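You operate a simulated robot arm through the tools that you are given. There is no shell and no other tool. Be economical: measure what you need, move in short steps, check, and stop when the job is done.

You are at the controls of a simulated two-armed robot. One attempt, no reset.

## Task
The strip display names an open terminal: switch off, tighten its screw, tug its wire, switch on.
Fine: read before switching off; the main switch of the small cabinet; it ends on, as it was found. Where these are worked on the way, their far stop is far enough and under half their travel is too little: main switch.
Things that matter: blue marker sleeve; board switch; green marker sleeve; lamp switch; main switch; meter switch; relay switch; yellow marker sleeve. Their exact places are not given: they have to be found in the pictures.

It is judged by the outcome, as a careful person would: the job done as asked, and still so three seconds after it is handed in. It fails if anything else is knocked over, pushed out of place, dropped, spilled or broken.

## Robot
Two 7-joint arms with two-finger parallel grippers on one trunk, on a base that drives. Base frame: it is fixed to the floor where the robot stands at the start and does not move with it; the origin is under the middle of the robot, x ahead of it, y to its left, z up. Readings come in m, degrees, newtons and seconds.
The left shoulder is at the start at [0.05, 0.187, 1.085], the right one opposite. With the tool pointing down near the work surface each hand reaches from about 0.1 to 0.66 m from the robot's upright axis, wherever it stands, measured 20 degrees to its own side. Places, roughly: blue marker sleeve [0.5, -1.25, 0.75]; board switch [0.6, -0.4, 1.2]; green marker sleeve [0.5, -1.5, 0.75]; lamp switch [0.4, 0, 1.2]; main switch [0.4, 0, 1]; meter switch [0.5, -0.2, 1.2]; relay switch [0.5, -0.1, 1.2]; yellow marker sleeve [0.25, -1.5, 0.75]. Payload 3.43 kg a hand.
Tool frame (each hand has its own): the origin (TCP) lies between the finger pads and is the grasp point; the fingertips stand 0.03 m ahead of it; z points along the fingers, y is the line along which they close. The gripper opens to 0.094 m. The fingers are 0.028 m wide and 0.01 m thick; the gripper's body (0.05 by 0.096 m) begins 0.055 m behind the TCP.
Orientation is that of the tool frame in the base frame, as [roll, pitch, yaw] about the fixed x, y, z axes, in that order (R = Rz(yaw) Ry(pitch) Rx(roll)). With the fingers straight down and closing along the base's y, the tool's x points along the base's -x, its y along +y and its z along -z.

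## Interface
- The arms move only by the tool drive_tool. It takes "left_rows", "right_rows" or both (then of equal length, played together; a hand with none holds still); each is a list of rows, each a list of 7 numbers: the turn, a rotation vector about the tool's x, y, z in degrees, then the shift along the tool's x, y, z in cm, then the opening, from 0 (shut) to 1 (fully open). In form: [[rx, ry, rz, x, y, z, hand], ...]. A call has 1 to 20 rows; each row shifts and turns the commanded pose from where the row before left it, along the tool's axes as they then stand. A row lasts 0.2 s, in which the tool goes at most 0.05 m and 8.6 degrees; a call with a longer step from one row to the next is refused whole, and so is a gripper value outside its range. Where a pose cannot be reached the arm comes as near as it can. A force on the tool above 40 N (or 10 N above the force at the start of the call, whichever is more), or a blocked arm, ends the call early, and 0.2 s more pass. Each finger travels about 0.153 m/s and halts on what it meets, pressing with about 31 N; the grip force reading is that of the motor and also rises with nothing between the fingers. The clock runs only during rows and for 0.2 s after the last one: add rows that do not move to give the fingers time. It gives the time, the measured TCP pose, the force on the tool (base axes), the opening and the grip force at its end, in the units of the frame above (readings bear some noise), with the torque about the TCP (base axes, N m) and any sound that the robot's microphone picked up, and new pictures: "show" is both (left out), scene, wrist or none (wrist: the cameras of the hands that moved).
- Cameras (640 x 400 px; columns grow to the right, rows downward): "scene" is now at [0.1499, 0.002, 1.275]; the picture's right is [-0.00, -1.00, 0.00], its down [-0.29, 0.00, -0.96] and it looks along [0.96, -0.00, -0.29] (base axes); focal length 214 px, centre (320, 200). "left" rides on the left gripper at [0.076, -0.014, -0.103] in its tool frame; the picture's right is [0.18, 0.98, 0.00], its down [-0.75, 0.14, -0.64] and it looks along [-0.63, 0.12, 0.77] (tool axes); focal length 243 px, centre (320, 200). "right" rides on the right gripper at [0.076, 0.014, -0.103] in its tool frame; the picture's right is [-0.18, 0.98, 0.00], its down [-0.75, -0.14, -0.64] and it looks along [-0.63, -0.12, 0.77] (tool axes); focal length 243 px, centre (320, 200).
- move_column(by): slides the trunk up (or, below 0, down) by that many m; the arms and the scene camera ride with it, the base frame stays. It gives what a move gives, with no picture.
- drive_base(legs): drives the robot by 1 to 6 legs, each [ahead, left, turn to the left] in m, m and degrees, along the robot's own axes; the way and the turn of a leg run together, so that a leg with both is an arc; at most 1.5 m and 180 degrees a leg. The arms and the cameras ride along, it lands a little off, and it stops where it bumps. It gives what a move gives, and a new picture of the scene camera.
- head_to(pan, tilt): turns the head with the scene camera to pan (to the left, within 80 degrees either way) and tilt (down, from -29 to 69), counted from straight ahead of the robot. It gives what a move gives, and a new picture of the scene camera.
- measure_at(camera, pixels): there is no depth. For up to 12 entries [column, row, z] of the newest picture of that camera ("zoom" is the newest enlarged one), the place [x, y] in the base frame at which the ray of that pixel passes the height z, good to about 0.003 m. No time passes.
- zoom(camera, box): a new picture of the part [left, top, right, bottom] of that camera's present view, enlarged. No time passes.
- sign_off(): hands the job in; it is judged then, once.

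Work in short steps. Measure before you move; look again where a grasp or a placing could have gone wrong, and mend it. You have 80 turns and 260 pictures in all, those below and enlarged ones among them. Open the grippers and draw the arms clear of the work before you hand the job in, unless the task says otherwise; then end with one line.

The tools are called after "Emit:" as a command line: name --argument value ..., lists and objects as JSON in quotes. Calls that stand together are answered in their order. drive_tool: Moves the arms, as the interface text tells. Its arguments: {"type":"object","properties":{"left_rows":{"type":"array","items":{"type":"array","items":{"type":"number"}}},"right_rows":{"type":"array","items":{"type":"array","items":{"type":"number"}}},"show":{"type":"string","enum":["both","scene","wrist","none"]}},"required":[]} The other tools are called the same way: move_column (by) slides the trunk up or down; drive_base (legs) drives the base; head_to (pan, tilt) turns the head that bears the scene camera; measure_at (camera, pixels) gives the place at which the rays of pixels pass given heights; zoom (camera, box) takes an enlarged picture of a part of a camera's view; sign_off () hands the job in.

At the start:

```text
clock: 0.0
left_position: [0.2621, 0.1176, 1.2053]
left_orientation: [179.5, -0.2, -178.6]
left_contact_force: [93.2, 16.6, -42.5]
left_moment: [-1.43, 6.13, -0.58]
left_width: 0.0942
left_grasp_force: 0.1
right_position: [0.3733, -0.155, 1.1832]
right_orientation: [180.0, 0.0, 179.9]
right_contact_force: [-0.1, 0.5, -1.2]
right_moment: [0.0, -0.04, 0.0]
right_width: 0.094
right_grasp_force: 0.2
trunk travel left (down, up): [-0.3, 0.132]
robot x, y, heading: [0.003, 0.0011, 0.1]
head pan, tilt: [-9.5, 42.0]
```

scene: 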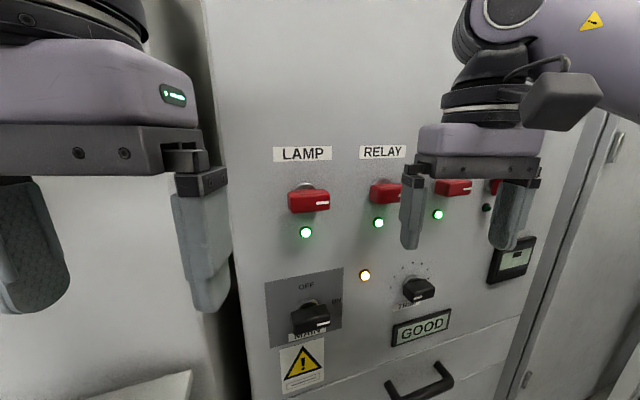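
right: 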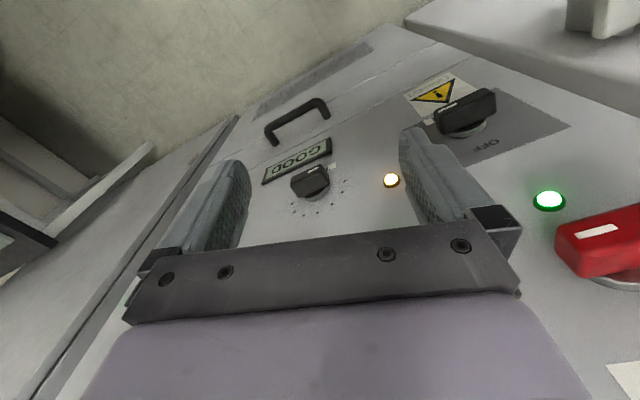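
left: 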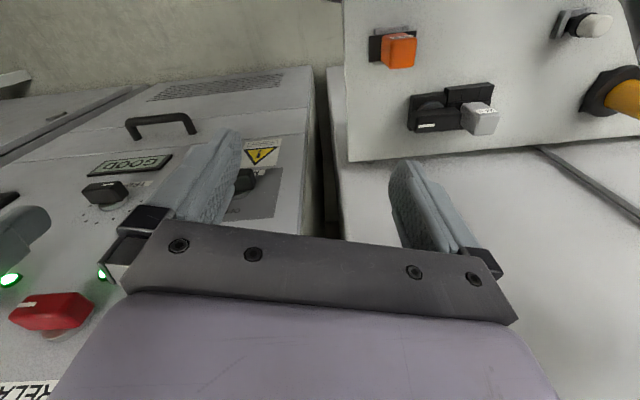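

The scene shows a cabinet ahead with a LAMP and a RELAY switch, a main switch at about (310,318), and a display reading "GOOD" at (422,328). The left hand reports a large force. I'll look around first.

Emit:
head_to --pan 0 --tilt 20

Emit:
head_to --pan -60 --tilt 25

Emit:
head_to --pan 50 --tilt 25

```text
clock: 0.9
left_position: [0.2625, 0.1183, 1.2062]
left_orientation: [179.6, -0.2, -178.6]
left_contact_force: [28.3, 17.6, -9.2]
left_moment: [-1.89, 2.18, -1.51]
left_width: 0.0939
left_grasp_force: 0.0
right_position: [0.3726, -0.1554, 1.1824]
right_orientation: [180.0, -0.1, 180.0]
right_contact_force: [0.6, 0.6, -0.2]
right_moment: [-0.01, -0.01, 0.0]
right_width: 0.0941
right_grasp_force: 0.1
trunk travel left (down, up): [-0.3, 0.132]
robot x, y, heading: [0.0014, -0.0019, -0.1]
head pan, tilt: [0.0, 20.0]
```

scene: 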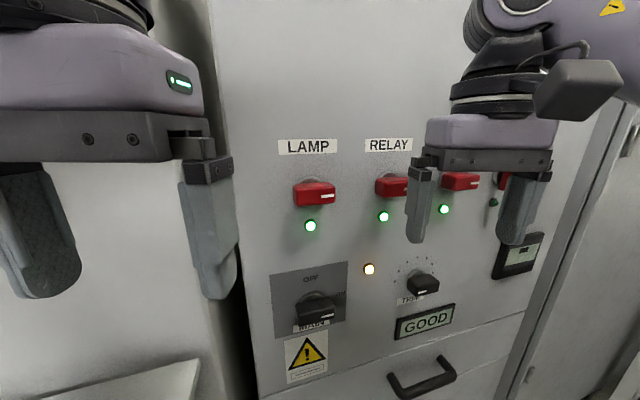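

```text
clock: 2.2
left_position: [0.267, 0.1182, 1.2009]
left_orientation: [179.1, -0.2, -177.7]
left_contact_force: [63.5, -13.4, -24.2]
left_moment: [1.96, 4.68, 2.45]
left_width: 0.0939
left_grasp_force: 0.0
right_position: [0.373, -0.1549, 1.182]
right_orientation: [-179.9, 0.0, -180.0]
right_contact_force: [-0.7, -0.6, 0.4]
right_moment: [0.01, -0.03, -0.04]
right_width: 0.0941
right_grasp_force: 0.0
trunk travel left (down, up): [-0.3, 0.132]
robot x, y, heading: [0.0027, -0.002, -0.2]
head pan, tilt: [-60.0, 25.0]
```

scene: 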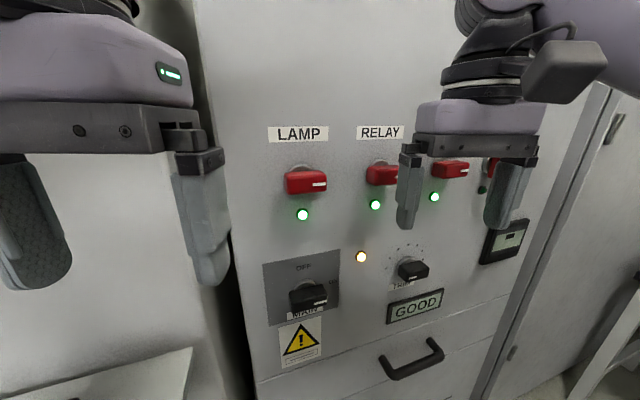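

```text
clock: 4.0
left_position: [0.2616, 0.1177, 1.2039]
left_orientation: [179.5, -0.1, -178.6]
left_contact_force: [0.0, -0.2, 1.2]
left_moment: [-0.03, -0.02, -0.01]
left_width: 0.0942
left_grasp_force: 0.1
right_position: [0.3734, -0.1535, 1.1823]
right_orientation: [179.9, 0.0, 180.0]
right_contact_force: [0.5, -0.1, -0.4]
right_moment: [0.01, 0.0, 0.0]
right_width: 0.0938
right_grasp_force: 0.0
trunk travel left (down, up): [-0.3, 0.132]
robot x, y, heading: [-0.0011, -0.0025, 0.0]
head pan, tilt: [50.0, 25.0]
```

scene: 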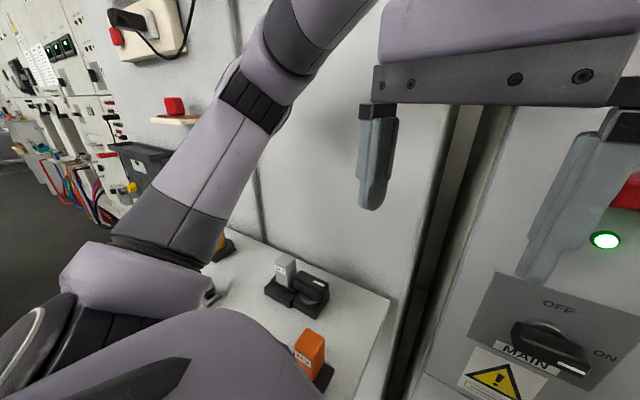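

The head was blocked: with the left gripper's camera right beside it, it cannot pan. I'll shift the left hand 8 cm to the left, towards free space, and then look again.

Emit:
drive_tool --left_rows '[[0, 0, 0, 0, 2, 0, 1], [0, 0, 0, 0, 2, 0, 1], [0, 0, 0, 0, 2, 0, 1], [0, 0, 0, 0, 2, 0, 1]]' --show "both"

Emit:
head_to --pan 0 --tilt 30

Emit:
head_to --pan -65 --tilt 30

```text
clock: 5.0
left_position: [0.2591, 0.1979, 1.2074]
left_orientation: [179.5, -0.2, -178.8]
left_contact_force: [-0.1, 0.2, -0.5]
left_moment: [-0.01, 0.02, 0.01]
left_width: 0.0939
left_grasp_force: 0.0
right_position: [0.3729, -0.1547, 1.1817]
right_orientation: [179.9, 0.0, -180.0]
right_contact_force: [0.6, -0.3, 0.6]
right_moment: [-0.01, 0.03, -0.03]
right_width: 0.0938
right_grasp_force: 0.1
trunk travel left (down, up): [-0.3, 0.132]
robot x, y, heading: [0.0037, -0.0023, 0.1]
head pan, tilt: [50.0, 25.0]
```

scene: 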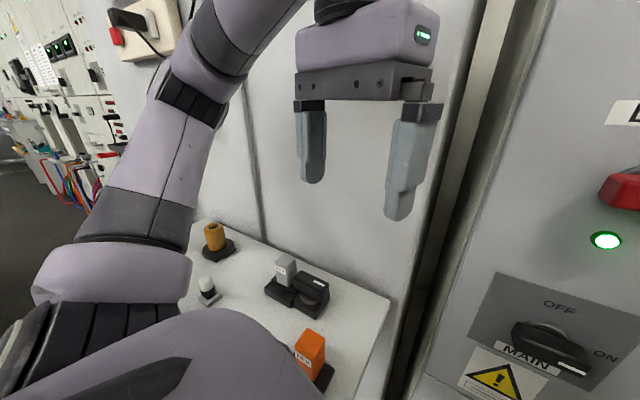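
left: 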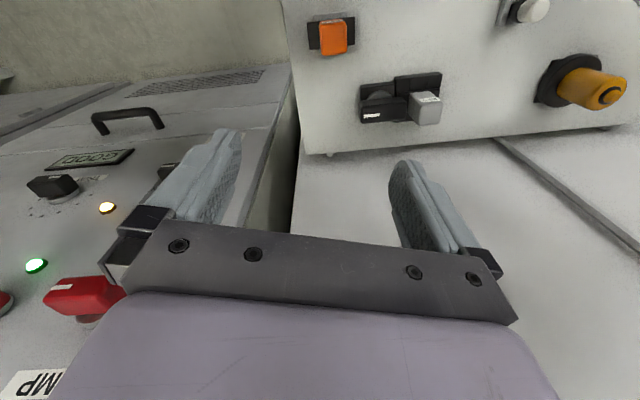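

```text
clock: 6.2
left_position: [0.2582, 0.197, 1.2066]
left_orientation: [179.5, -0.2, -178.8]
left_contact_force: [-0.3, 0.4, -0.8]
left_moment: [-0.04, -0.01, -0.02]
left_width: 0.094
left_grasp_force: 0.1
right_position: [0.3723, -0.1537, 1.182]
right_orientation: [-179.9, 0.0, 180.0]
right_contact_force: [0.6, 0.8, 0.9]
right_moment: [-0.02, -0.01, -0.02]
right_width: 0.094
right_grasp_force: 0.1
trunk travel left (down, up): [-0.3, 0.132]
robot x, y, heading: [0.0022, 0.0012, -0.2]
head pan, tilt: [0.0, 30.0]
```

scene: 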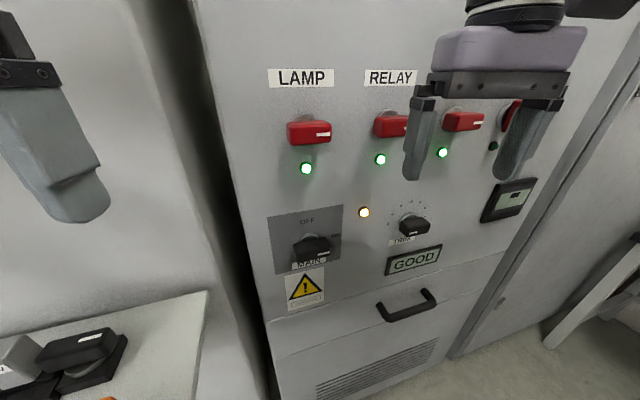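

```text
clock: 7.6
left_position: [0.2596, 0.1981, 1.2059]
left_orientation: [179.6, -0.1, -178.8]
left_contact_force: [-0.9, 0.7, 0.0]
left_moment: [0.0, 0.0, 0.04]
left_width: 0.0943
left_grasp_force: 0.0
right_position: [0.3726, -0.1548, 1.1827]
right_orientation: [180.0, 0.0, 180.0]
right_contact_force: [0.5, -0.1, 0.0]
right_moment: [-0.01, 0.0, -0.01]
right_width: 0.0939
right_grasp_force: 0.1
trunk travel left (down, up): [-0.3, 0.132]
robot x, y, heading: [0.0001, -0.0014, 0.1]
head pan, tilt: [-65.0, 30.0]
```

scene: 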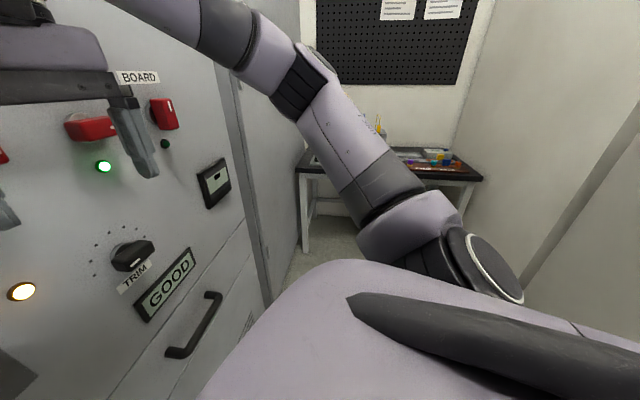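

Now the head is free. I see two displays: "GOOD" at (165,285) and a smaller one at (213,182). BOARD switch seems off. Zoom in on both and on the bench.

Emit:
zoom --camera "scene" --box '[60, 130, 260, 330]'

Emit:
zoom --camera "scene" --box '[290, 100, 500, 240]'

Emit:
head_to --pan 80 --tilt 15

```text
2.00 times, centred on (160, 230) of scene
```

zoom: 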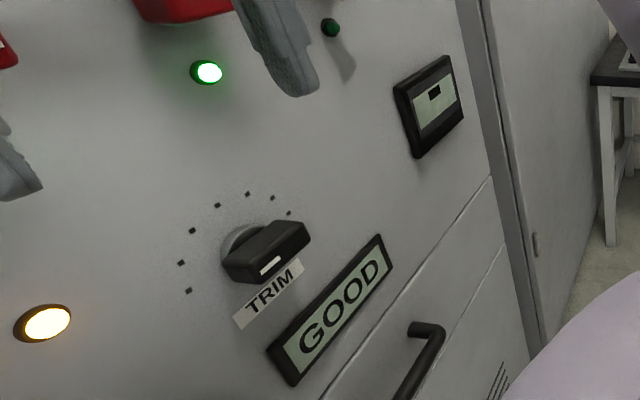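

```text
2.86 times, centred on (395, 170) of scene
```

zoom: 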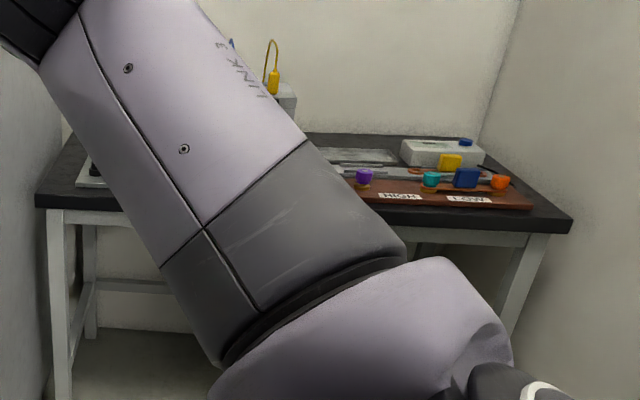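

```text
clock: 9.9
left_position: [0.2586, 0.1974, 1.2063]
left_orientation: [179.5, -0.2, -178.7]
left_contact_force: [1.1, -0.9, -0.6]
left_moment: [0.0, 0.0, 0.03]
left_width: 0.0938
left_grasp_force: 0.0
right_position: [0.3721, -0.1552, 1.182]
right_orientation: [180.0, 0.1, 180.0]
right_contact_force: [-0.6, 1.0, -0.4]
right_moment: [0.01, 0.0, -0.03]
right_width: 0.0941
right_grasp_force: 0.1
trunk travel left (down, up): [-0.3, 0.132]
robot x, y, heading: [-0.0005, 0.0006, -0.2]
head pan, tilt: [80.0, 15.0]
```

scene: 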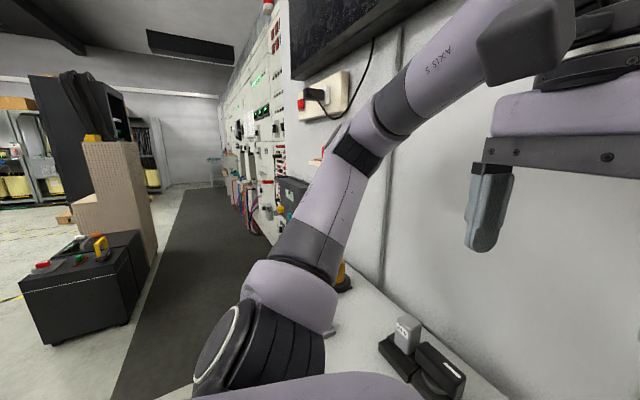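

There's a bench at the right with coloured items. I'll look in that direction more closely and measure where the bench and walls are.

Emit:
head_to --pan -80 --tilt 30

Emit:
measure_at --camera "scene" --pixels '[[320, 200, 0.75]]'

```text
clock: 12.3
left_position: [0.2601, 0.1986, 1.2072]
left_orientation: [179.5, -0.2, -178.7]
left_contact_force: [-0.1, -1.5, 0.5]
left_moment: [0.02, 0.02, 0.02]
left_width: 0.0937
left_grasp_force: 0.0
right_position: [0.3729, -0.1551, 1.1812]
right_orientation: [-180.0, 0.0, -180.0]
right_contact_force: [0.1, 0.4, 0.8]
right_moment: [-0.01, -0.03, -0.04]
right_width: 0.0941
right_grasp_force: 0.0
trunk travel left (down, up): [-0.3, 0.132]
robot x, y, heading: [0.0006, -0.0011, 0.0]
head pan, tilt: [-80.0, 30.0]
```

scene: 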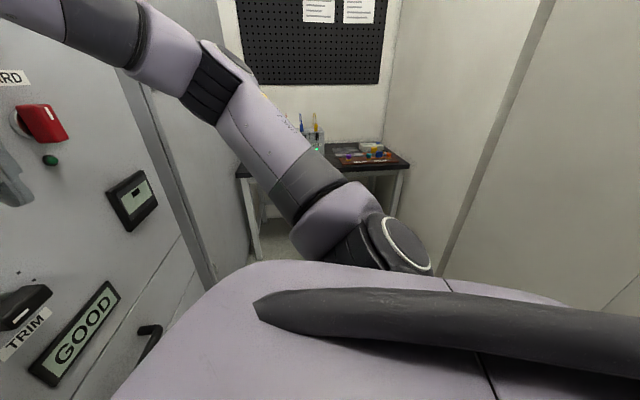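

```text
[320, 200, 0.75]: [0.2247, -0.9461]
```

Emit:
measure_at --camera "scene" --pixels '[[240, 177, 0.75], [410, 165, 0.75], [262, 258, 0.0], [390, 210, 0.0], [385, 146, 0.75], [440, 275, 0.0], [480, 175, 1.0], [370, 155, 0.76], [217, 282, 0.0]]'

Emit:
zoom --camera "scene" --box '[270, 100, 430, 200]'

Emit:
zoom --camera "scene" --box '[90, 150, 190, 250]'

```text
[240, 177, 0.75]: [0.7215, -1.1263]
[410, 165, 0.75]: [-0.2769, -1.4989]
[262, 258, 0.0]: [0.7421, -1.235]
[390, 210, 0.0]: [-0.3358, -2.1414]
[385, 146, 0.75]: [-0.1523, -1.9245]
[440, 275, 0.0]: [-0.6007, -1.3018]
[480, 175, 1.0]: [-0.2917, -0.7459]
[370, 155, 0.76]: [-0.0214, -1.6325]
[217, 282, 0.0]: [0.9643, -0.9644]
```

```text
4.00 times, centred on (350, 150) of scene
```

zoom: 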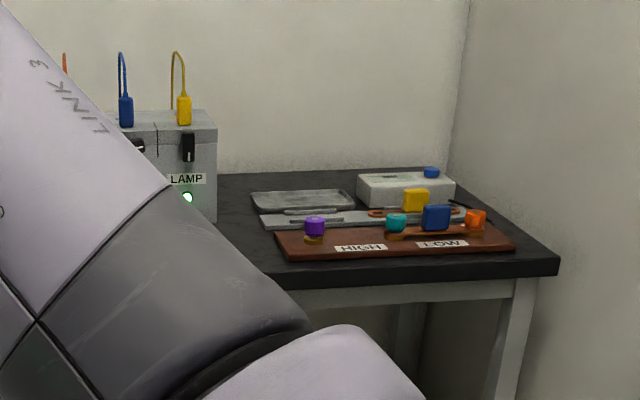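

```text
4.00 times, centred on (140, 200) of scene
```

zoom: 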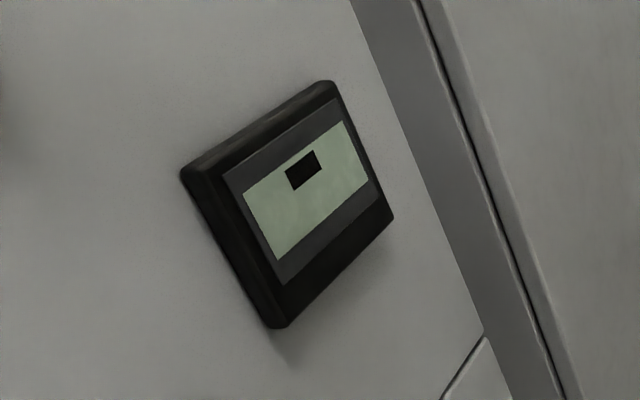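

The terminal strip (coloured wires and sleeves) is on the bench to the right, and the room is turned about 20° from my frame. I'll back off, turn right to face the bench, and approach part-way.

Emit:
drive_base --legs '[[-0.2, 0, 0], [0, 0, -70], [0.55, 0, 0]]'

Emit:
head_to --pan 0 --tilt 30

```text
clock: 19.8
left_position: [0.2522, -0.7078, 1.2065]
left_orientation: [179.5, -0.2, 110.0]
left_contact_force: [0.4, -0.5, -0.9]
left_moment: [0.0, -0.02, -0.01]
left_width: 0.0939
left_grasp_force: 0.1
right_position: [-0.045, -0.9276, 1.1814]
right_orientation: [-180.0, 0.1, 108.7]
right_contact_force: [0.3, -0.4, -0.9]
right_moment: [-0.01, 0.0, 0.0]
right_width: 0.0942
right_grasp_force: 0.0
trunk travel left (down, up): [-0.3, 0.132]
robot x, y, heading: [-0.0137, -0.5221, -71.3]
head pan, tilt: [-80.0, 30.0]
```

scene: 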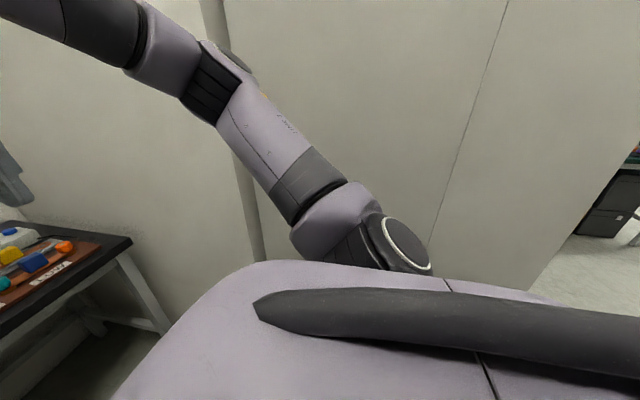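

```text
clock: 21.3
left_position: [0.2517, -0.7079, 1.2076]
left_orientation: [179.5, -0.2, 110.1]
left_contact_force: [-0.1, -0.1, 0.0]
left_moment: [-0.01, 0.0, 0.02]
left_width: 0.0939
left_grasp_force: 0.1
right_position: [-0.0452, -0.9279, 1.1821]
right_orientation: [-180.0, 0.0, 108.7]
right_contact_force: [0.3, 0.0, 0.5]
right_moment: [0.02, 0.01, 0.0]
right_width: 0.0939
right_grasp_force: 0.0
trunk travel left (down, up): [-0.3, 0.132]
robot x, y, heading: [-0.0157, -0.5256, -71.4]
head pan, tilt: [0.0, 30.0]
```

scene: 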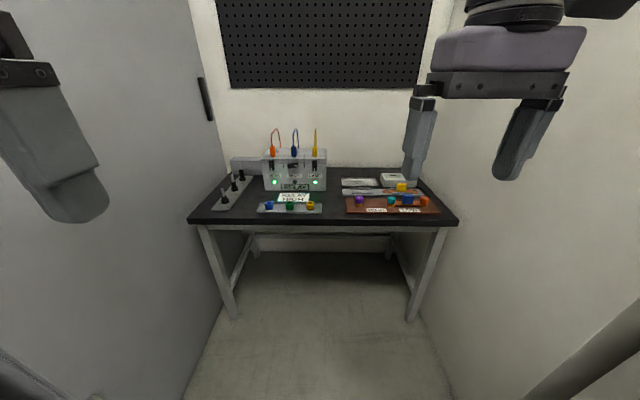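

Emit:
zoom --camera "scene" --box '[180, 110, 340, 230]'

Emit:
zoom --camera "scene" --box '[250, 140, 340, 220]'

Emit:
zoom --camera "scene" --box '[330, 160, 460, 230]'

Emit:
measure_at --camera "scene" --pixels '[[187, 222, 0.75], [459, 223, 0.75], [268, 205, 0.78], [290, 205, 0.78], [310, 205, 0.78], [265, 190, 0.754], [326, 190, 0.754]]'

```text
3.33 times, centred on (260, 170) of scene
```

zoom: 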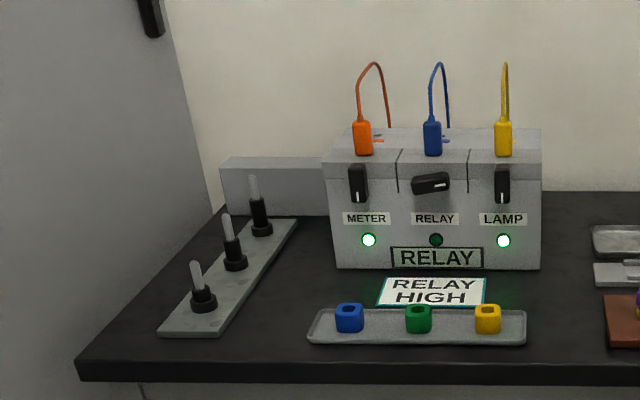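

```text
5.00 times, centred on (295, 180) of scene
```

zoom: 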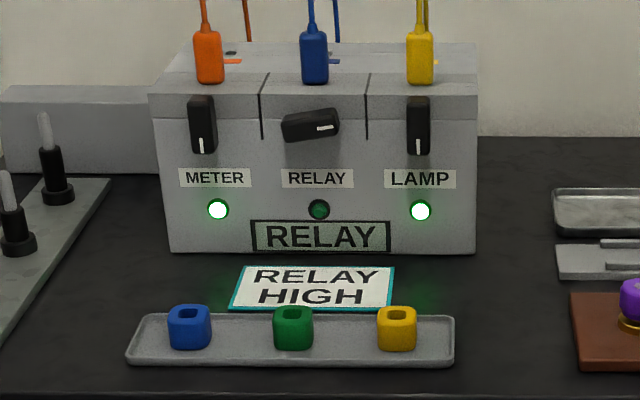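

```text
4.92 times, centred on (395, 195) of scene
```

zoom: 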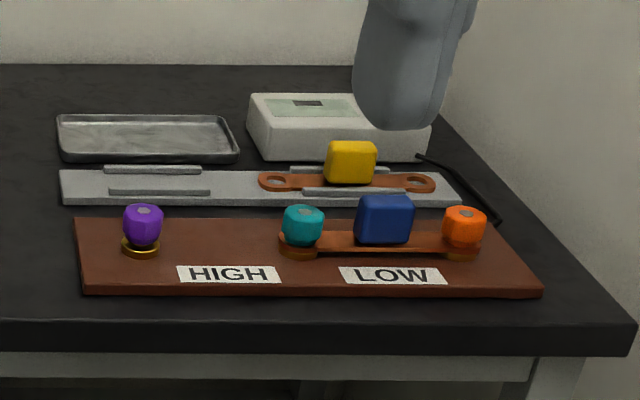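

```text
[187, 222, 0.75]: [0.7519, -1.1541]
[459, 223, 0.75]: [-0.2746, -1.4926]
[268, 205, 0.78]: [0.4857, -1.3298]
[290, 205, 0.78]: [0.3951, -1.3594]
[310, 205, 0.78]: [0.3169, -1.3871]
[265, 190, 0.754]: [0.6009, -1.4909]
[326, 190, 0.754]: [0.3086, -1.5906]
```

The strip display reads RELAY: its lamp is dark and its clamp knob sits horizontal, while METER and LAMP stand vertical. So the open terminal is RELAY, with the blue wire; tightening is a quarter turn clockwise. Before going to the main switch, I'll pitch the right hand forward here in open space.

Emit:
drive_tool --right_rows '[[0, -8.2, 0, 0, 0, 0, 1], [0, -8.2, 0, 0, 0, 0, 1], [0, -8.2, 0, 0, 0, 0, 1], [0, -8.2, 0, 0, 0, 0, 1], [0, -8.2, 0, 0, 0, 0, 1], [0, -8.2, 0, 0, 0, 0, 1], [0, -8.2, 0, 0, 0, 0, 1], [0, -8.2, 0, 0, 0, 0, 1], [0, -8.2, 0, 0, 0, 0, 1], [0, -8.2, 0, 0, 0, 0, 1], [0, -8, 0, 0, 0, 0, 1], [0, 0, 0, 0, 0, 0, 1]]'

```text
clock: 23.9
left_position: [0.2511, -0.7078, 1.2074]
left_orientation: [179.4, -0.2, 109.9]
left_contact_force: [-0.3, 0.2, -0.4]
left_moment: [0.02, -0.02, -0.02]
left_width: 0.094
left_grasp_force: 0.0
right_position: [-0.0243, -0.9412, 1.1978]
right_orientation: [23.7, 89.8, -47.6]
right_contact_force: [0.1, -0.3, 0.0]
right_moment: [-0.01, 0.03, 0.01]
right_width: 0.094
right_grasp_force: 0.1
right hand out of reach, approached as far as the arm can: row 10, 11
trunk travel left (down, up): [-0.3, 0.132]
robot x, y, heading: [-0.0149, -0.5266, -71.5]
head pan, tilt: [0.0, 30.0]
```

scene: 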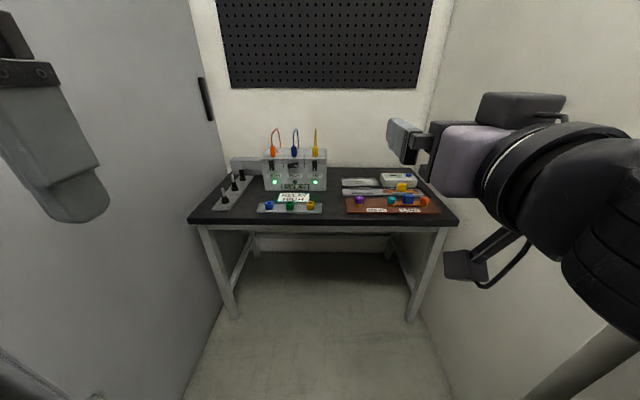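
right: 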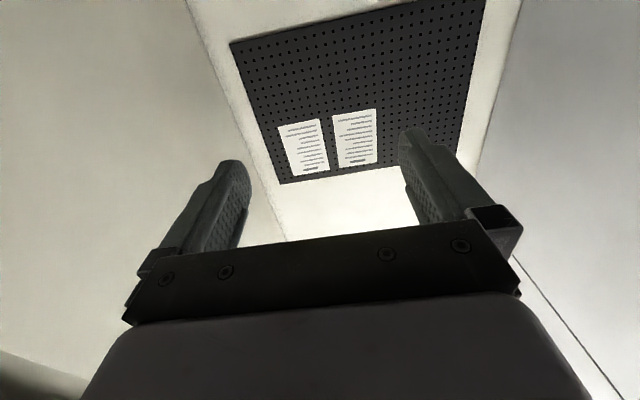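

The hand now points forward. I'll bring it further ahead and down and roll it +90° so the fingers close vertically, to see whether that configuration is reachable.

Emit:
drive_tool --right_rows '[[0, 0, 0, 3, 0, 2, 1], [0, 0, 0, 3, 0, 2, 1], [0, 0, 0, 3, 0, 2, 1], [0, 0, 0, 3, 0, 2, 1], [0, 0, 0, 3, 0, 2, 1], [0, 0, 8.2, 0, 0, 0, 1], [0, 0, 8.2, 0, 0, 0, 1], [0, 0, 8.2, 0, 0, 0, 1], [0, 0, 8.2, 0, 0, 0, 1], [0, 0, 8.2, 0, 0, 0, 1], [0, 0, 8.2, 0, 0, 0, 1], [0, 0, 8.2, 0, 0, 0, 1], [0, 0, 8.2, 0, 0, 0, 1], [0, 0, 8.2, 0, 0, 0, 1], [0, 0, 8.2, 0, 0, 0, 1], [0, 0, 8, 0, 0, 0, 1], [0, 0, 0, 0, 0, 0, 1]]'

```text
clock: 27.5
left_position: [0.2521, -0.7067, 1.2067]
left_orientation: [179.5, -0.2, 109.9]
left_contact_force: [0.3, -0.8, -0.3]
left_moment: [-0.01, -0.02, -0.01]
left_width: 0.0942
left_grasp_force: 0.1
right_position: [0.0054, -1.035, 1.049]
right_orientation: [90.0, -0.1, 18.7]
right_contact_force: [-0.1, 0.9, -1.0]
right_moment: [0.0, -0.01, 0.01]
right_width: 0.0941
right_grasp_force: 0.1
trunk travel left (down, up): [-0.3, 0.132]
robot x, y, heading: [-0.022, -0.5243, -71.2]
head pan, tilt: [0.0, 30.0]
```

scene: 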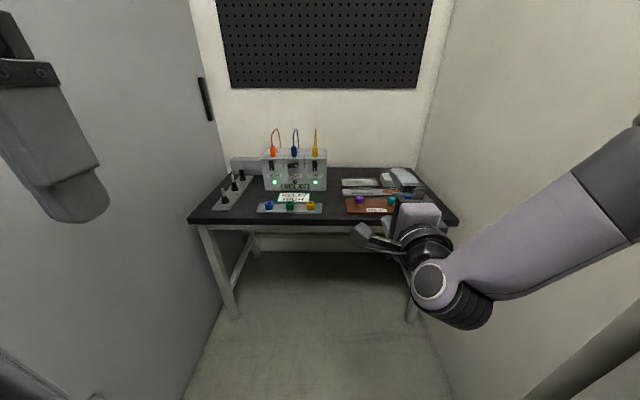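
right: 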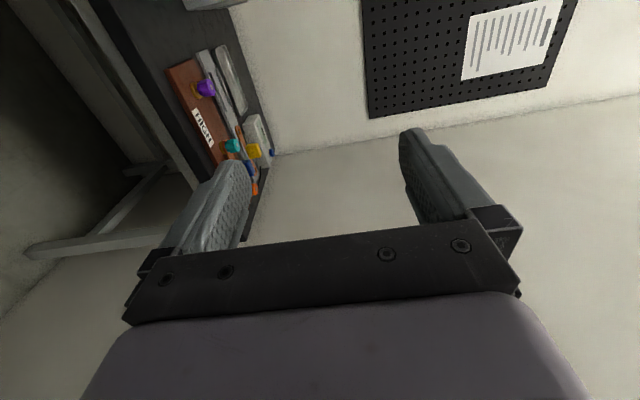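

That posture works. I'll pull the hand back 12 cm for the turn, then drive back to the cabinet, facing it squarely.

Emit:
drive_tool --right_rows '[[0, 0, 0, 0, 0, -4, 1], [0, 0, 0, 0, 0, -4, 1], [0, 0, 0, 0, 0, -4, 1]]' --show "none"

Emit:
drive_base --legs '[[0, -0.1, 0], [-0.48, 0, 0], [0, 0, 90]]'

```text
clock: 28.3
left_position: [0.2526, -0.708, 1.2076]
left_orientation: [179.5, -0.2, 110.0]
left_contact_force: [0.3, -0.3, 0.3]
left_moment: [0.0, 0.0, 0.01]
left_width: 0.0941
left_grasp_force: 0.1
right_position: [0.0035, -0.9456, 1.0406]
right_orientation: [90.0, 0.0, 18.6]
right_contact_force: [0.1, -0.1, 0.4]
right_moment: [-0.01, -0.02, -0.01]
right_width: 0.0941
right_grasp_force: 0.0
right hand out of reach, approached as far as the arm can: row 2, 3
trunk travel left (down, up): [-0.3, 0.132]
robot x, y, heading: [-0.018, -0.5285, -71.3]
head pan, tilt: [0.0, 30.0]
```

```text
clock: 35.8
left_position: [-0.0925, 0.1707, 1.2076]
left_orientation: [179.5, -0.2, -157.4]
left_contact_force: [0.1, -0.2, 0.8]
left_moment: [0.01, 0.01, -0.01]
left_width: 0.0942
left_grasp_force: 0.1
right_position: [0.1569, -0.0672, 1.0408]
right_orientation: [90.1, 0.0, 111.2]
right_contact_force: [0.1, 0.0, 0.5]
right_moment: [-0.02, 0.02, 0.04]
right_width: 0.0941
right_grasp_force: 0.1
trunk travel left (down, up): [-0.3, 0.132]
robot x, y, heading: [-0.269, -0.107, 21.3]
head pan, tilt: [0.0, 30.0]
```

scene: 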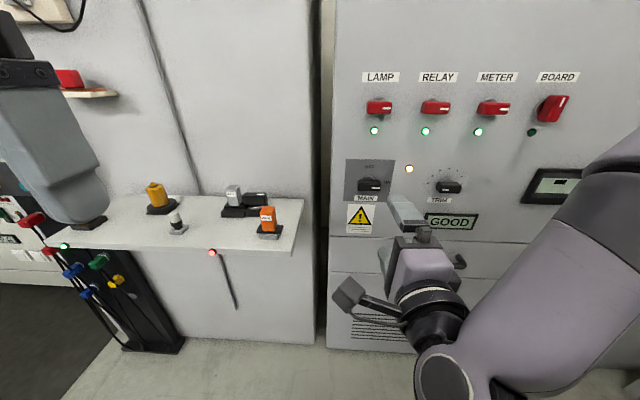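

Now facing the cabinet nearly squarely; the main switch is at about (370,185). I'll square up by turning -3° and moving ahead slightly, measuring before and after to triangulate.

Emit:
measure_at --camera "scene" --pixels '[[370, 185, 1.0], [370, 185, 0.9], [363, 217, 0.9], [363, 217, 1.0]]'

Emit:
zoom --camera "scene" --box '[330, 140, 430, 240]'

Emit:
drive_base --legs '[[0.1, 0, -3]]'

```text
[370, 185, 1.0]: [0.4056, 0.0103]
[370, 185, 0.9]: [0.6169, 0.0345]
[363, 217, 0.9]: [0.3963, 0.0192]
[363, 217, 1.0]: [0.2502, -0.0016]
```

```text
4.00 times, centred on (380, 190) of scene
```

zoom: 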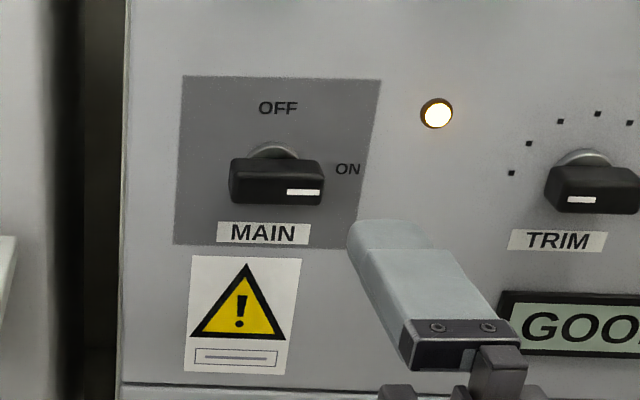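

```text
clock: 37.0
left_position: [0.0158, 0.1954, 1.2076]
left_orientation: [179.5, -0.2, -160.5]
left_contact_force: [1.2, -0.1, -0.2]
left_moment: [0.0, 0.01, -0.02]
left_width: 0.0938
left_grasp_force: 0.1
right_position: [0.253, -0.0535, 1.0412]
right_orientation: [90.1, 0.0, 108.3]
right_contact_force: [0.6, 1.0, 0.2]
right_moment: [-0.01, 0.01, 0.02]
right_width: 0.0941
right_grasp_force: 0.0
trunk travel left (down, up): [-0.3, 0.132]
robot x, y, heading: [-0.1719, -0.0735, 18.4]
head pan, tilt: [0.0, 30.0]
```

scene: 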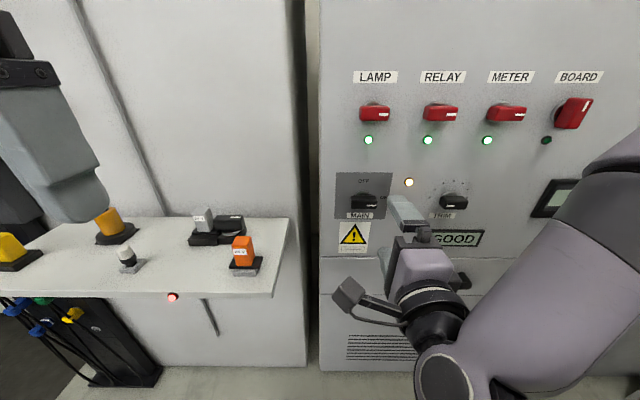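

Emit:
zoom --camera "scene" --box '[320, 160, 420, 260]'

Emit:
measure_at --camera "zoom" --pixels '[[320, 200, 1.0]]'

```text
4.00 times, centred on (370, 210) of scene
```

zoom: 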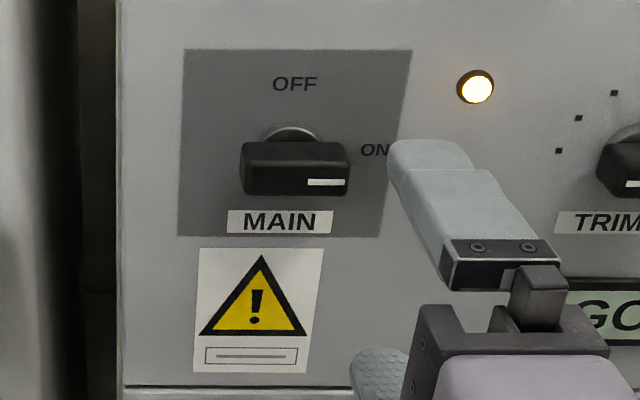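

```text
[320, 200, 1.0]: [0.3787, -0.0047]
```

Emit:
measure_at --camera "zoom" --pixels '[[295, 180, 1.0], [295, 180, 0.98], [295, 180, 1.02], [295, 130, 1.03], [268, 306, 0.94], [200, 235, 0.97], [380, 235, 0.97]]'

```text
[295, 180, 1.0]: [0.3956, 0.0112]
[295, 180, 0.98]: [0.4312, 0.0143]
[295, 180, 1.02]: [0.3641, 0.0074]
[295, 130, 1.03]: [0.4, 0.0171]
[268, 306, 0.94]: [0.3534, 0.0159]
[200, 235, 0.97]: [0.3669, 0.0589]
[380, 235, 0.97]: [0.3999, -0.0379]
```

Triangulation puts the knob's front at about (0.396, 0.011, 1.00). I'll align the hand laterally and vertically, and come 7 cm closer.

Emit:
drive_tool --right_rows '[[0, 0, 0, 0.8, -2, 0, 1], [0, 0, 0, 0.8, -2, 0, 1], [0, 0, 0, 0, 0, 4, 1], [0, 0, 0, 0, 0, 3, 1], [0, 0, 0, 0, 0, 0, 1]]'

Emit:
zoom --camera "scene" --box '[320, 160, 420, 260]'

```text
clock: 38.1
left_position: [0.0138, 0.1971, 1.2078]
left_orientation: [179.5, -0.2, -160.4]
left_contact_force: [-0.4, 0.2, 0.5]
left_moment: [-0.04, -0.01, -0.02]
left_width: 0.094
left_grasp_force: 0.1
right_position: [0.3161, -0.0146, 0.9996]
right_orientation: [90.0, 0.1, 108.4]
right_contact_force: [0.0, -0.8, -1.2]
right_moment: [0.01, 0.04, 0.0]
right_width: 0.0939
right_grasp_force: 0.0
trunk travel left (down, up): [-0.3, 0.132]
robot x, y, heading: [-0.1691, -0.0758, 18.5]
head pan, tilt: [0.0, 30.0]
```

scene: 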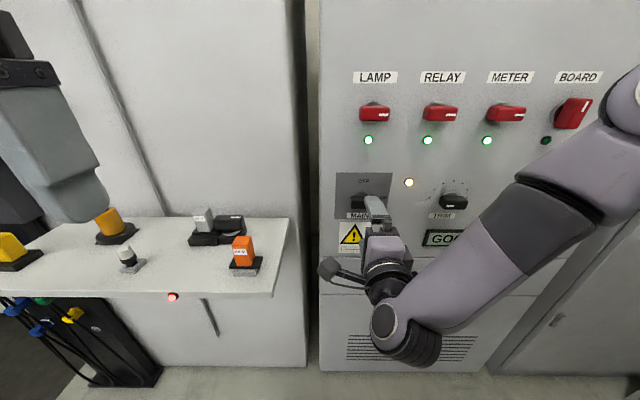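
right: 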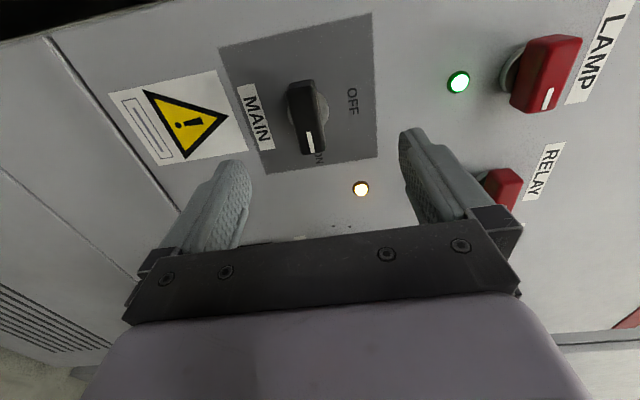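

```text
4.00 times, centred on (370, 210) of scene
```

zoom: 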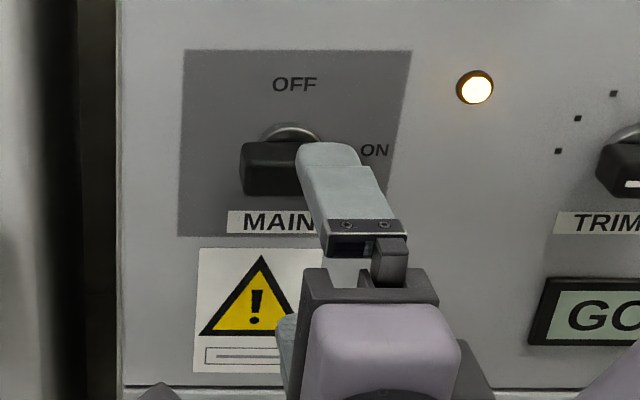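

The wrist view shows the knob at (305,115): about 1.3 cm below the TCP line and roughly 10 cm ahead. Shift down 1.3 cm, advance 4 cm, recheck.

Emit:
drive_tool --right_rows '[[0, 0, 0, 0, -1.3, 0, 1], [0, 0, 0, 0, 0, 2, 1], [0, 0, 0, 0, 0, 2, 1], [0, 0, 0, 0, 0, 0, 1]]'

Emit:
zoom --camera "scene" --box '[320, 160, 420, 260]'

```text
clock: 39.1
left_position: [0.0136, 0.1949, 1.2074]
left_orientation: [179.5, -0.2, -160.3]
left_contact_force: [-0.3, 0.7, 0.5]
left_moment: [0.0, 0.05, -0.02]
left_width: 0.0941
left_grasp_force: 0.0
right_position: [0.3525, -0.0028, 0.9861]
right_orientation: [90.0, 0.0, 108.3]
right_contact_force: [0.5, 1.2, 0.0]
right_moment: [0.0, -0.01, 0.0]
right_width: 0.0938
right_grasp_force: 0.1
trunk travel left (down, up): [-0.3, 0.132]
robot x, y, heading: [-0.1722, -0.0748, 18.3]
head pan, tilt: [0.0, 30.0]
```

scene: 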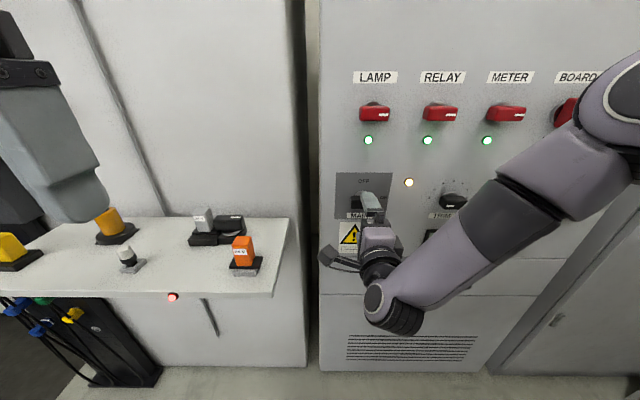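
right: 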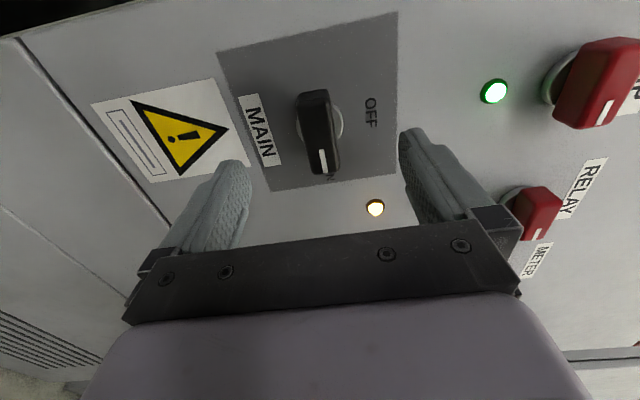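

```text
4.00 times, centred on (370, 210) of scene
```

zoom: 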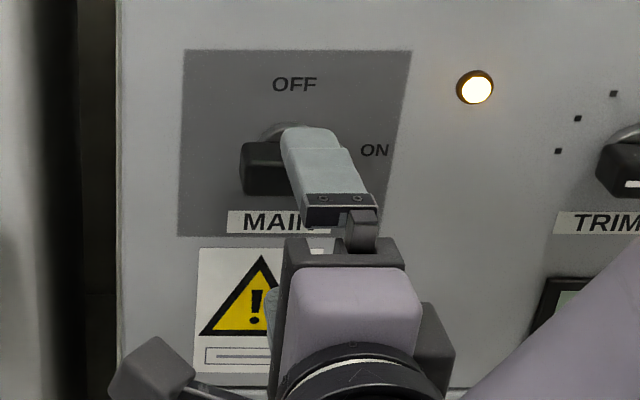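

Aligned within a few mm and the knob's front is ~6 cm ahead of the TCP. Advance 5 cm in small steps so the fingertips straddle the knob.

Emit:
drive_tool --right_rows '[[0, 0, 0, 0.2, -0.1, 1.5, 1], [0, 0, 0, 0, 0, 1.5, 1], [0, 0, 0, 0, 0, 1, 1], [0, 0, 0, 0, 0, 1, 1], [0, 0, 0, 0, 0, 0, 1]]'

Emit:
zoom --camera "scene" --box '[320, 160, 420, 260]'

```text
clock: 40.4
left_position: [0.0149, 0.1951, 1.2053]
left_orientation: [179.4, -0.3, -160.4]
left_contact_force: [-0.3, -0.5, 0.2]
left_moment: [-0.01, -0.01, 0.01]
left_width: 0.0938
left_grasp_force: 0.1
right_position: [0.395, 0.015, 0.9867]
right_orientation: [90.2, 0.0, 107.9]
right_contact_force: [-0.9, 0.4, 0.1]
right_moment: [0.0, -0.02, -0.02]
right_width: 0.094
right_grasp_force: 0.0
right hand out of reach, approached as far as the arm can: row 4
trunk travel left (down, up): [-0.3, 0.132]
robot x, y, heading: [-0.1697, -0.0741, 18.4]
head pan, tilt: [0.0, 30.0]
```

scene: 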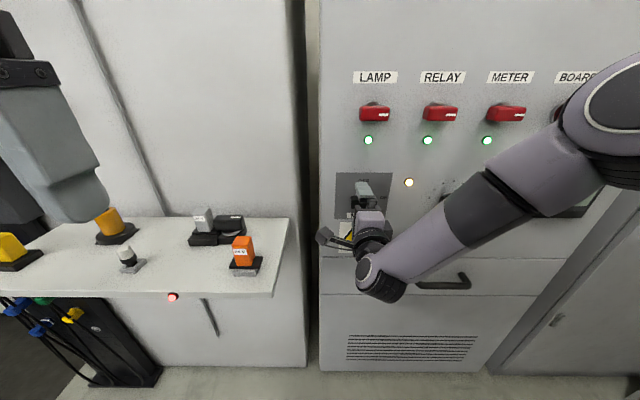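
right: 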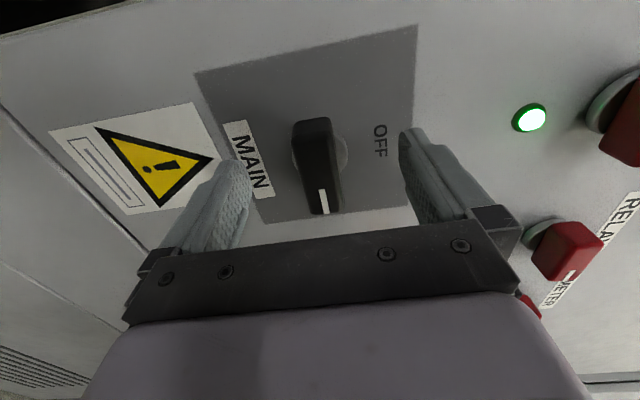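

```text
4.00 times, centred on (370, 210) of scene
```

zoom: 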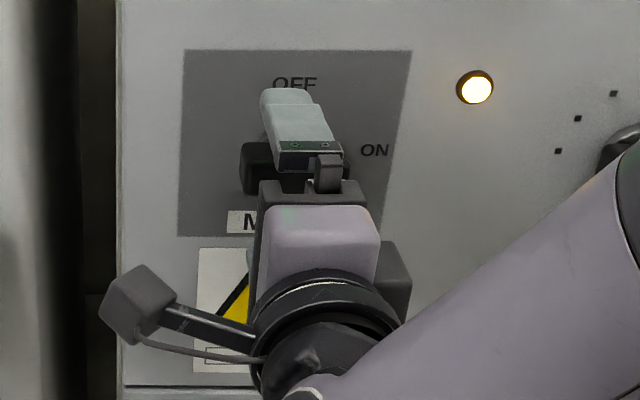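

At the reach limit; to have room for the rotation, I'll retract 5 cm and drive the base 5 cm ahead.

Emit:
drive_tool --right_rows '[[0, 0, 0, 0, 0, -2.5, 1], [0, 0, 0, 0, 0, -2.5, 1]]' --show "none"

Emit:
drive_base --legs '[[0.05, 0, 0]]'

Emit:
drive_tool --right_rows '[[0, 0, 0, 0, 0, 0.5, 1]]' --show "wrist"

```text
clock: 41.0
left_position: [0.0141, 0.1949, 1.2073]
left_orientation: [179.5, -0.1, -160.4]
left_contact_force: [0.7, 0.1, 0.6]
left_moment: [-0.03, -0.03, 0.02]
left_width: 0.0937
left_grasp_force: 0.1
right_position: [0.3475, 0.0001, 0.9894]
right_orientation: [89.9, 0.0, 108.3]
right_contact_force: [-0.2, 0.0, -0.1]
right_moment: [0.05, -0.04, 0.02]
right_width: 0.0938
right_grasp_force: 0.1
trunk travel left (down, up): [-0.3, 0.132]
robot x, y, heading: [-0.1682, -0.072, 18.4]
head pan, tilt: [0.0, 30.0]
```

```text
clock: 41.9
left_position: [0.0596, 0.2109, 1.2073]
left_orientation: [179.6, -0.3, -160.3]
left_contact_force: [-0.2, -0.6, -0.5]
left_moment: [0.03, 0.02, 0.03]
left_width: 0.0941
left_grasp_force: 0.0
right_position: [0.394, 0.0168, 0.9887]
right_orientation: [90.0, 0.1, 108.4]
right_contact_force: [0.3, 0.8, -0.8]
right_moment: [-0.02, -0.03, 0.0]
right_width: 0.094
right_grasp_force: 0.1
trunk travel left (down, up): [-0.3, 0.132]
robot x, y, heading: [-0.1223, -0.0605, 18.4]
head pan, tilt: [0.0, 30.0]
```

scene: 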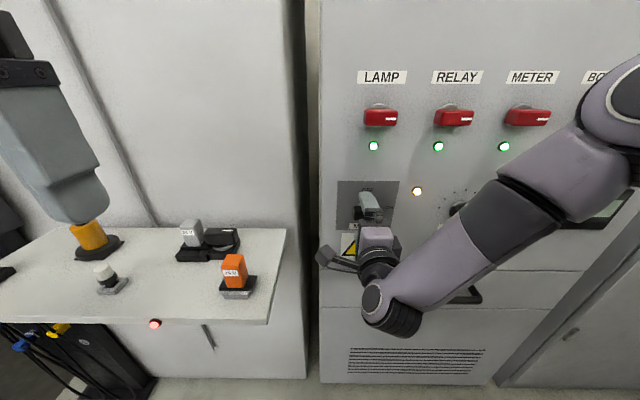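

```text
clock: 42.3
left_position: [0.0601, 0.2108, 1.2074]
left_orientation: [179.5, -0.2, -160.3]
left_contact_force: [1.1, 0.6, 1.0]
left_moment: [0.0, -0.02, 0.01]
left_width: 0.0941
left_grasp_force: 0.1
right_position: [0.3978, 0.0168, 0.9893]
right_orientation: [90.0, 0.0, 108.4]
right_contact_force: [0.3, -0.1, 0.5]
right_moment: [-0.01, -0.02, 0.01]
right_width: 0.0939
right_grasp_force: 0.0
trunk travel left (down, up): [-0.3, 0.132]
robot x, y, heading: [-0.1241, -0.0568, 18.2]
head pan, tilt: [0.0, 30.0]
```

right: 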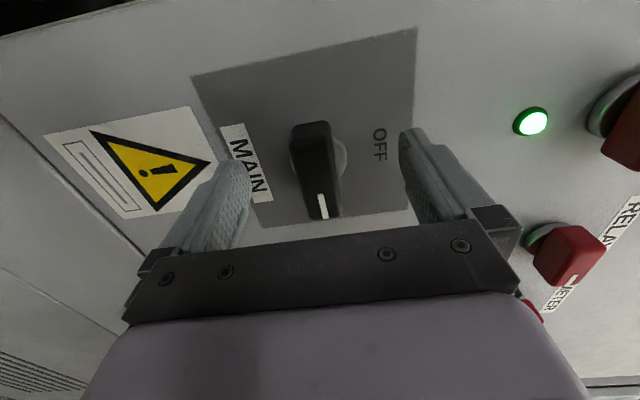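

The knob lies centered between the fingers (ends at (310,125) and (325,215)). Advance 0.8 cm more and close.

Emit:
drive_tool --right_rows '[[0, 0, 0, 0, -0.2, 0.4, 1], [0, 0, 0, 0, 0, 0.4, 1], [0, 0, 0, 0, 0, 0, 0.6], [0, 0, 0, 0, 0, 0, 0.3], [0, 0, 0, 0, 0, 0, 0], [0, 0, 0, 0, 0, 0, 0]]'

```text
clock: 43.7
left_position: [0.0594, 0.2106, 1.2066]
left_orientation: [179.5, -0.3, -160.3]
left_contact_force: [0.3, -0.5, 0.4]
left_moment: [-0.02, -0.04, -0.03]
left_width: 0.0939
left_grasp_force: 0.0
right_position: [0.4065, 0.0193, 0.9851]
right_orientation: [90.3, 0.0, 108.3]
right_contact_force: [-0.6, 0.7, -8.3]
right_moment: [0.16, -0.16, -0.11]
right_width: 0.0259
right_grasp_force: 45.2
trunk travel left (down, up): [-0.3, 0.132]
robot x, y, heading: [-0.1237, -0.058, 18.4]
head pan, tilt: [0.0, 30.0]
```

scene: 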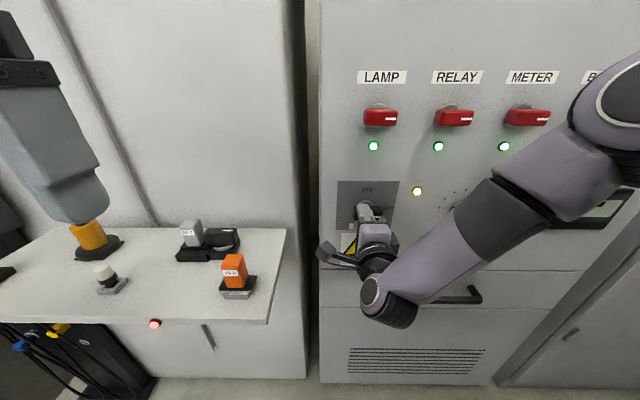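
right: 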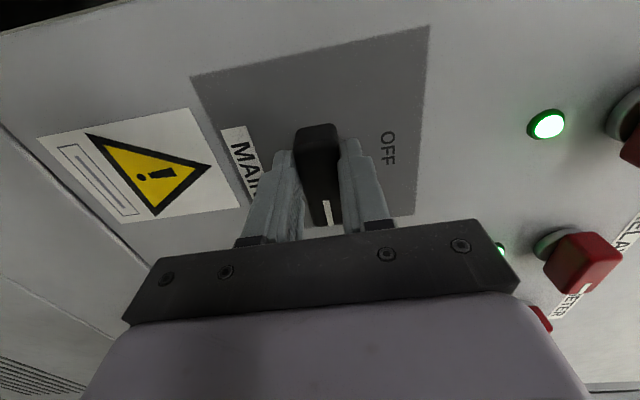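

Gripped at 26 mm. Now turn counter-clockwise (ON at right → OFF at top), half first, watching forces.

Emit:
drive_tool --right_rows '[[0, 0, 0, 0, -0.2, 0, 0], [0, 0, -8, 0, 0, 0, 0], [0, 0, -8, 0, 0, 0, 0], [0, 0, -8, 0, 0, 0, 0], [0, 0, -8, 0, 0, 0, 0], [0, 0, -8, 0, 0, 0, 0]]'

```text
clock: 45.1
left_position: [0.0625, 0.2093, 1.2061]
left_orientation: [179.4, -0.2, -160.3]
left_contact_force: [-0.3, 0.0, 0.1]
left_moment: [0.0, 0.01, 0.04]
left_width: 0.0941
left_grasp_force: 0.0
right_position: [0.4072, 0.0166, 0.9771]
right_orientation: [91.6, 40.1, 109.1]
right_contact_force: [-1.3, -11.2, -38.4]
right_moment: [0.6, -0.32, -0.54]
right_width: 0.0258
right_grasp_force: 45.4
trunk travel left (down, up): [-0.3, 0.132]
robot x, y, heading: [-0.1258, -0.0596, 18.5]
head pan, tilt: [0.0, 30.0]
```

scene: 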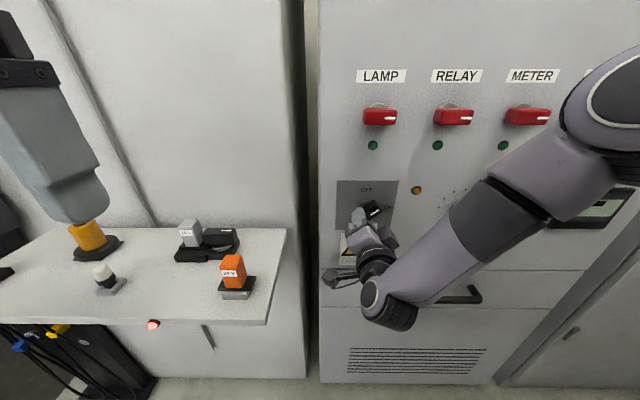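
right: 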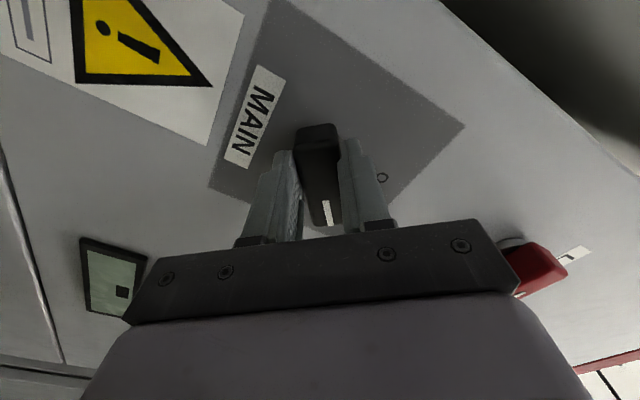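

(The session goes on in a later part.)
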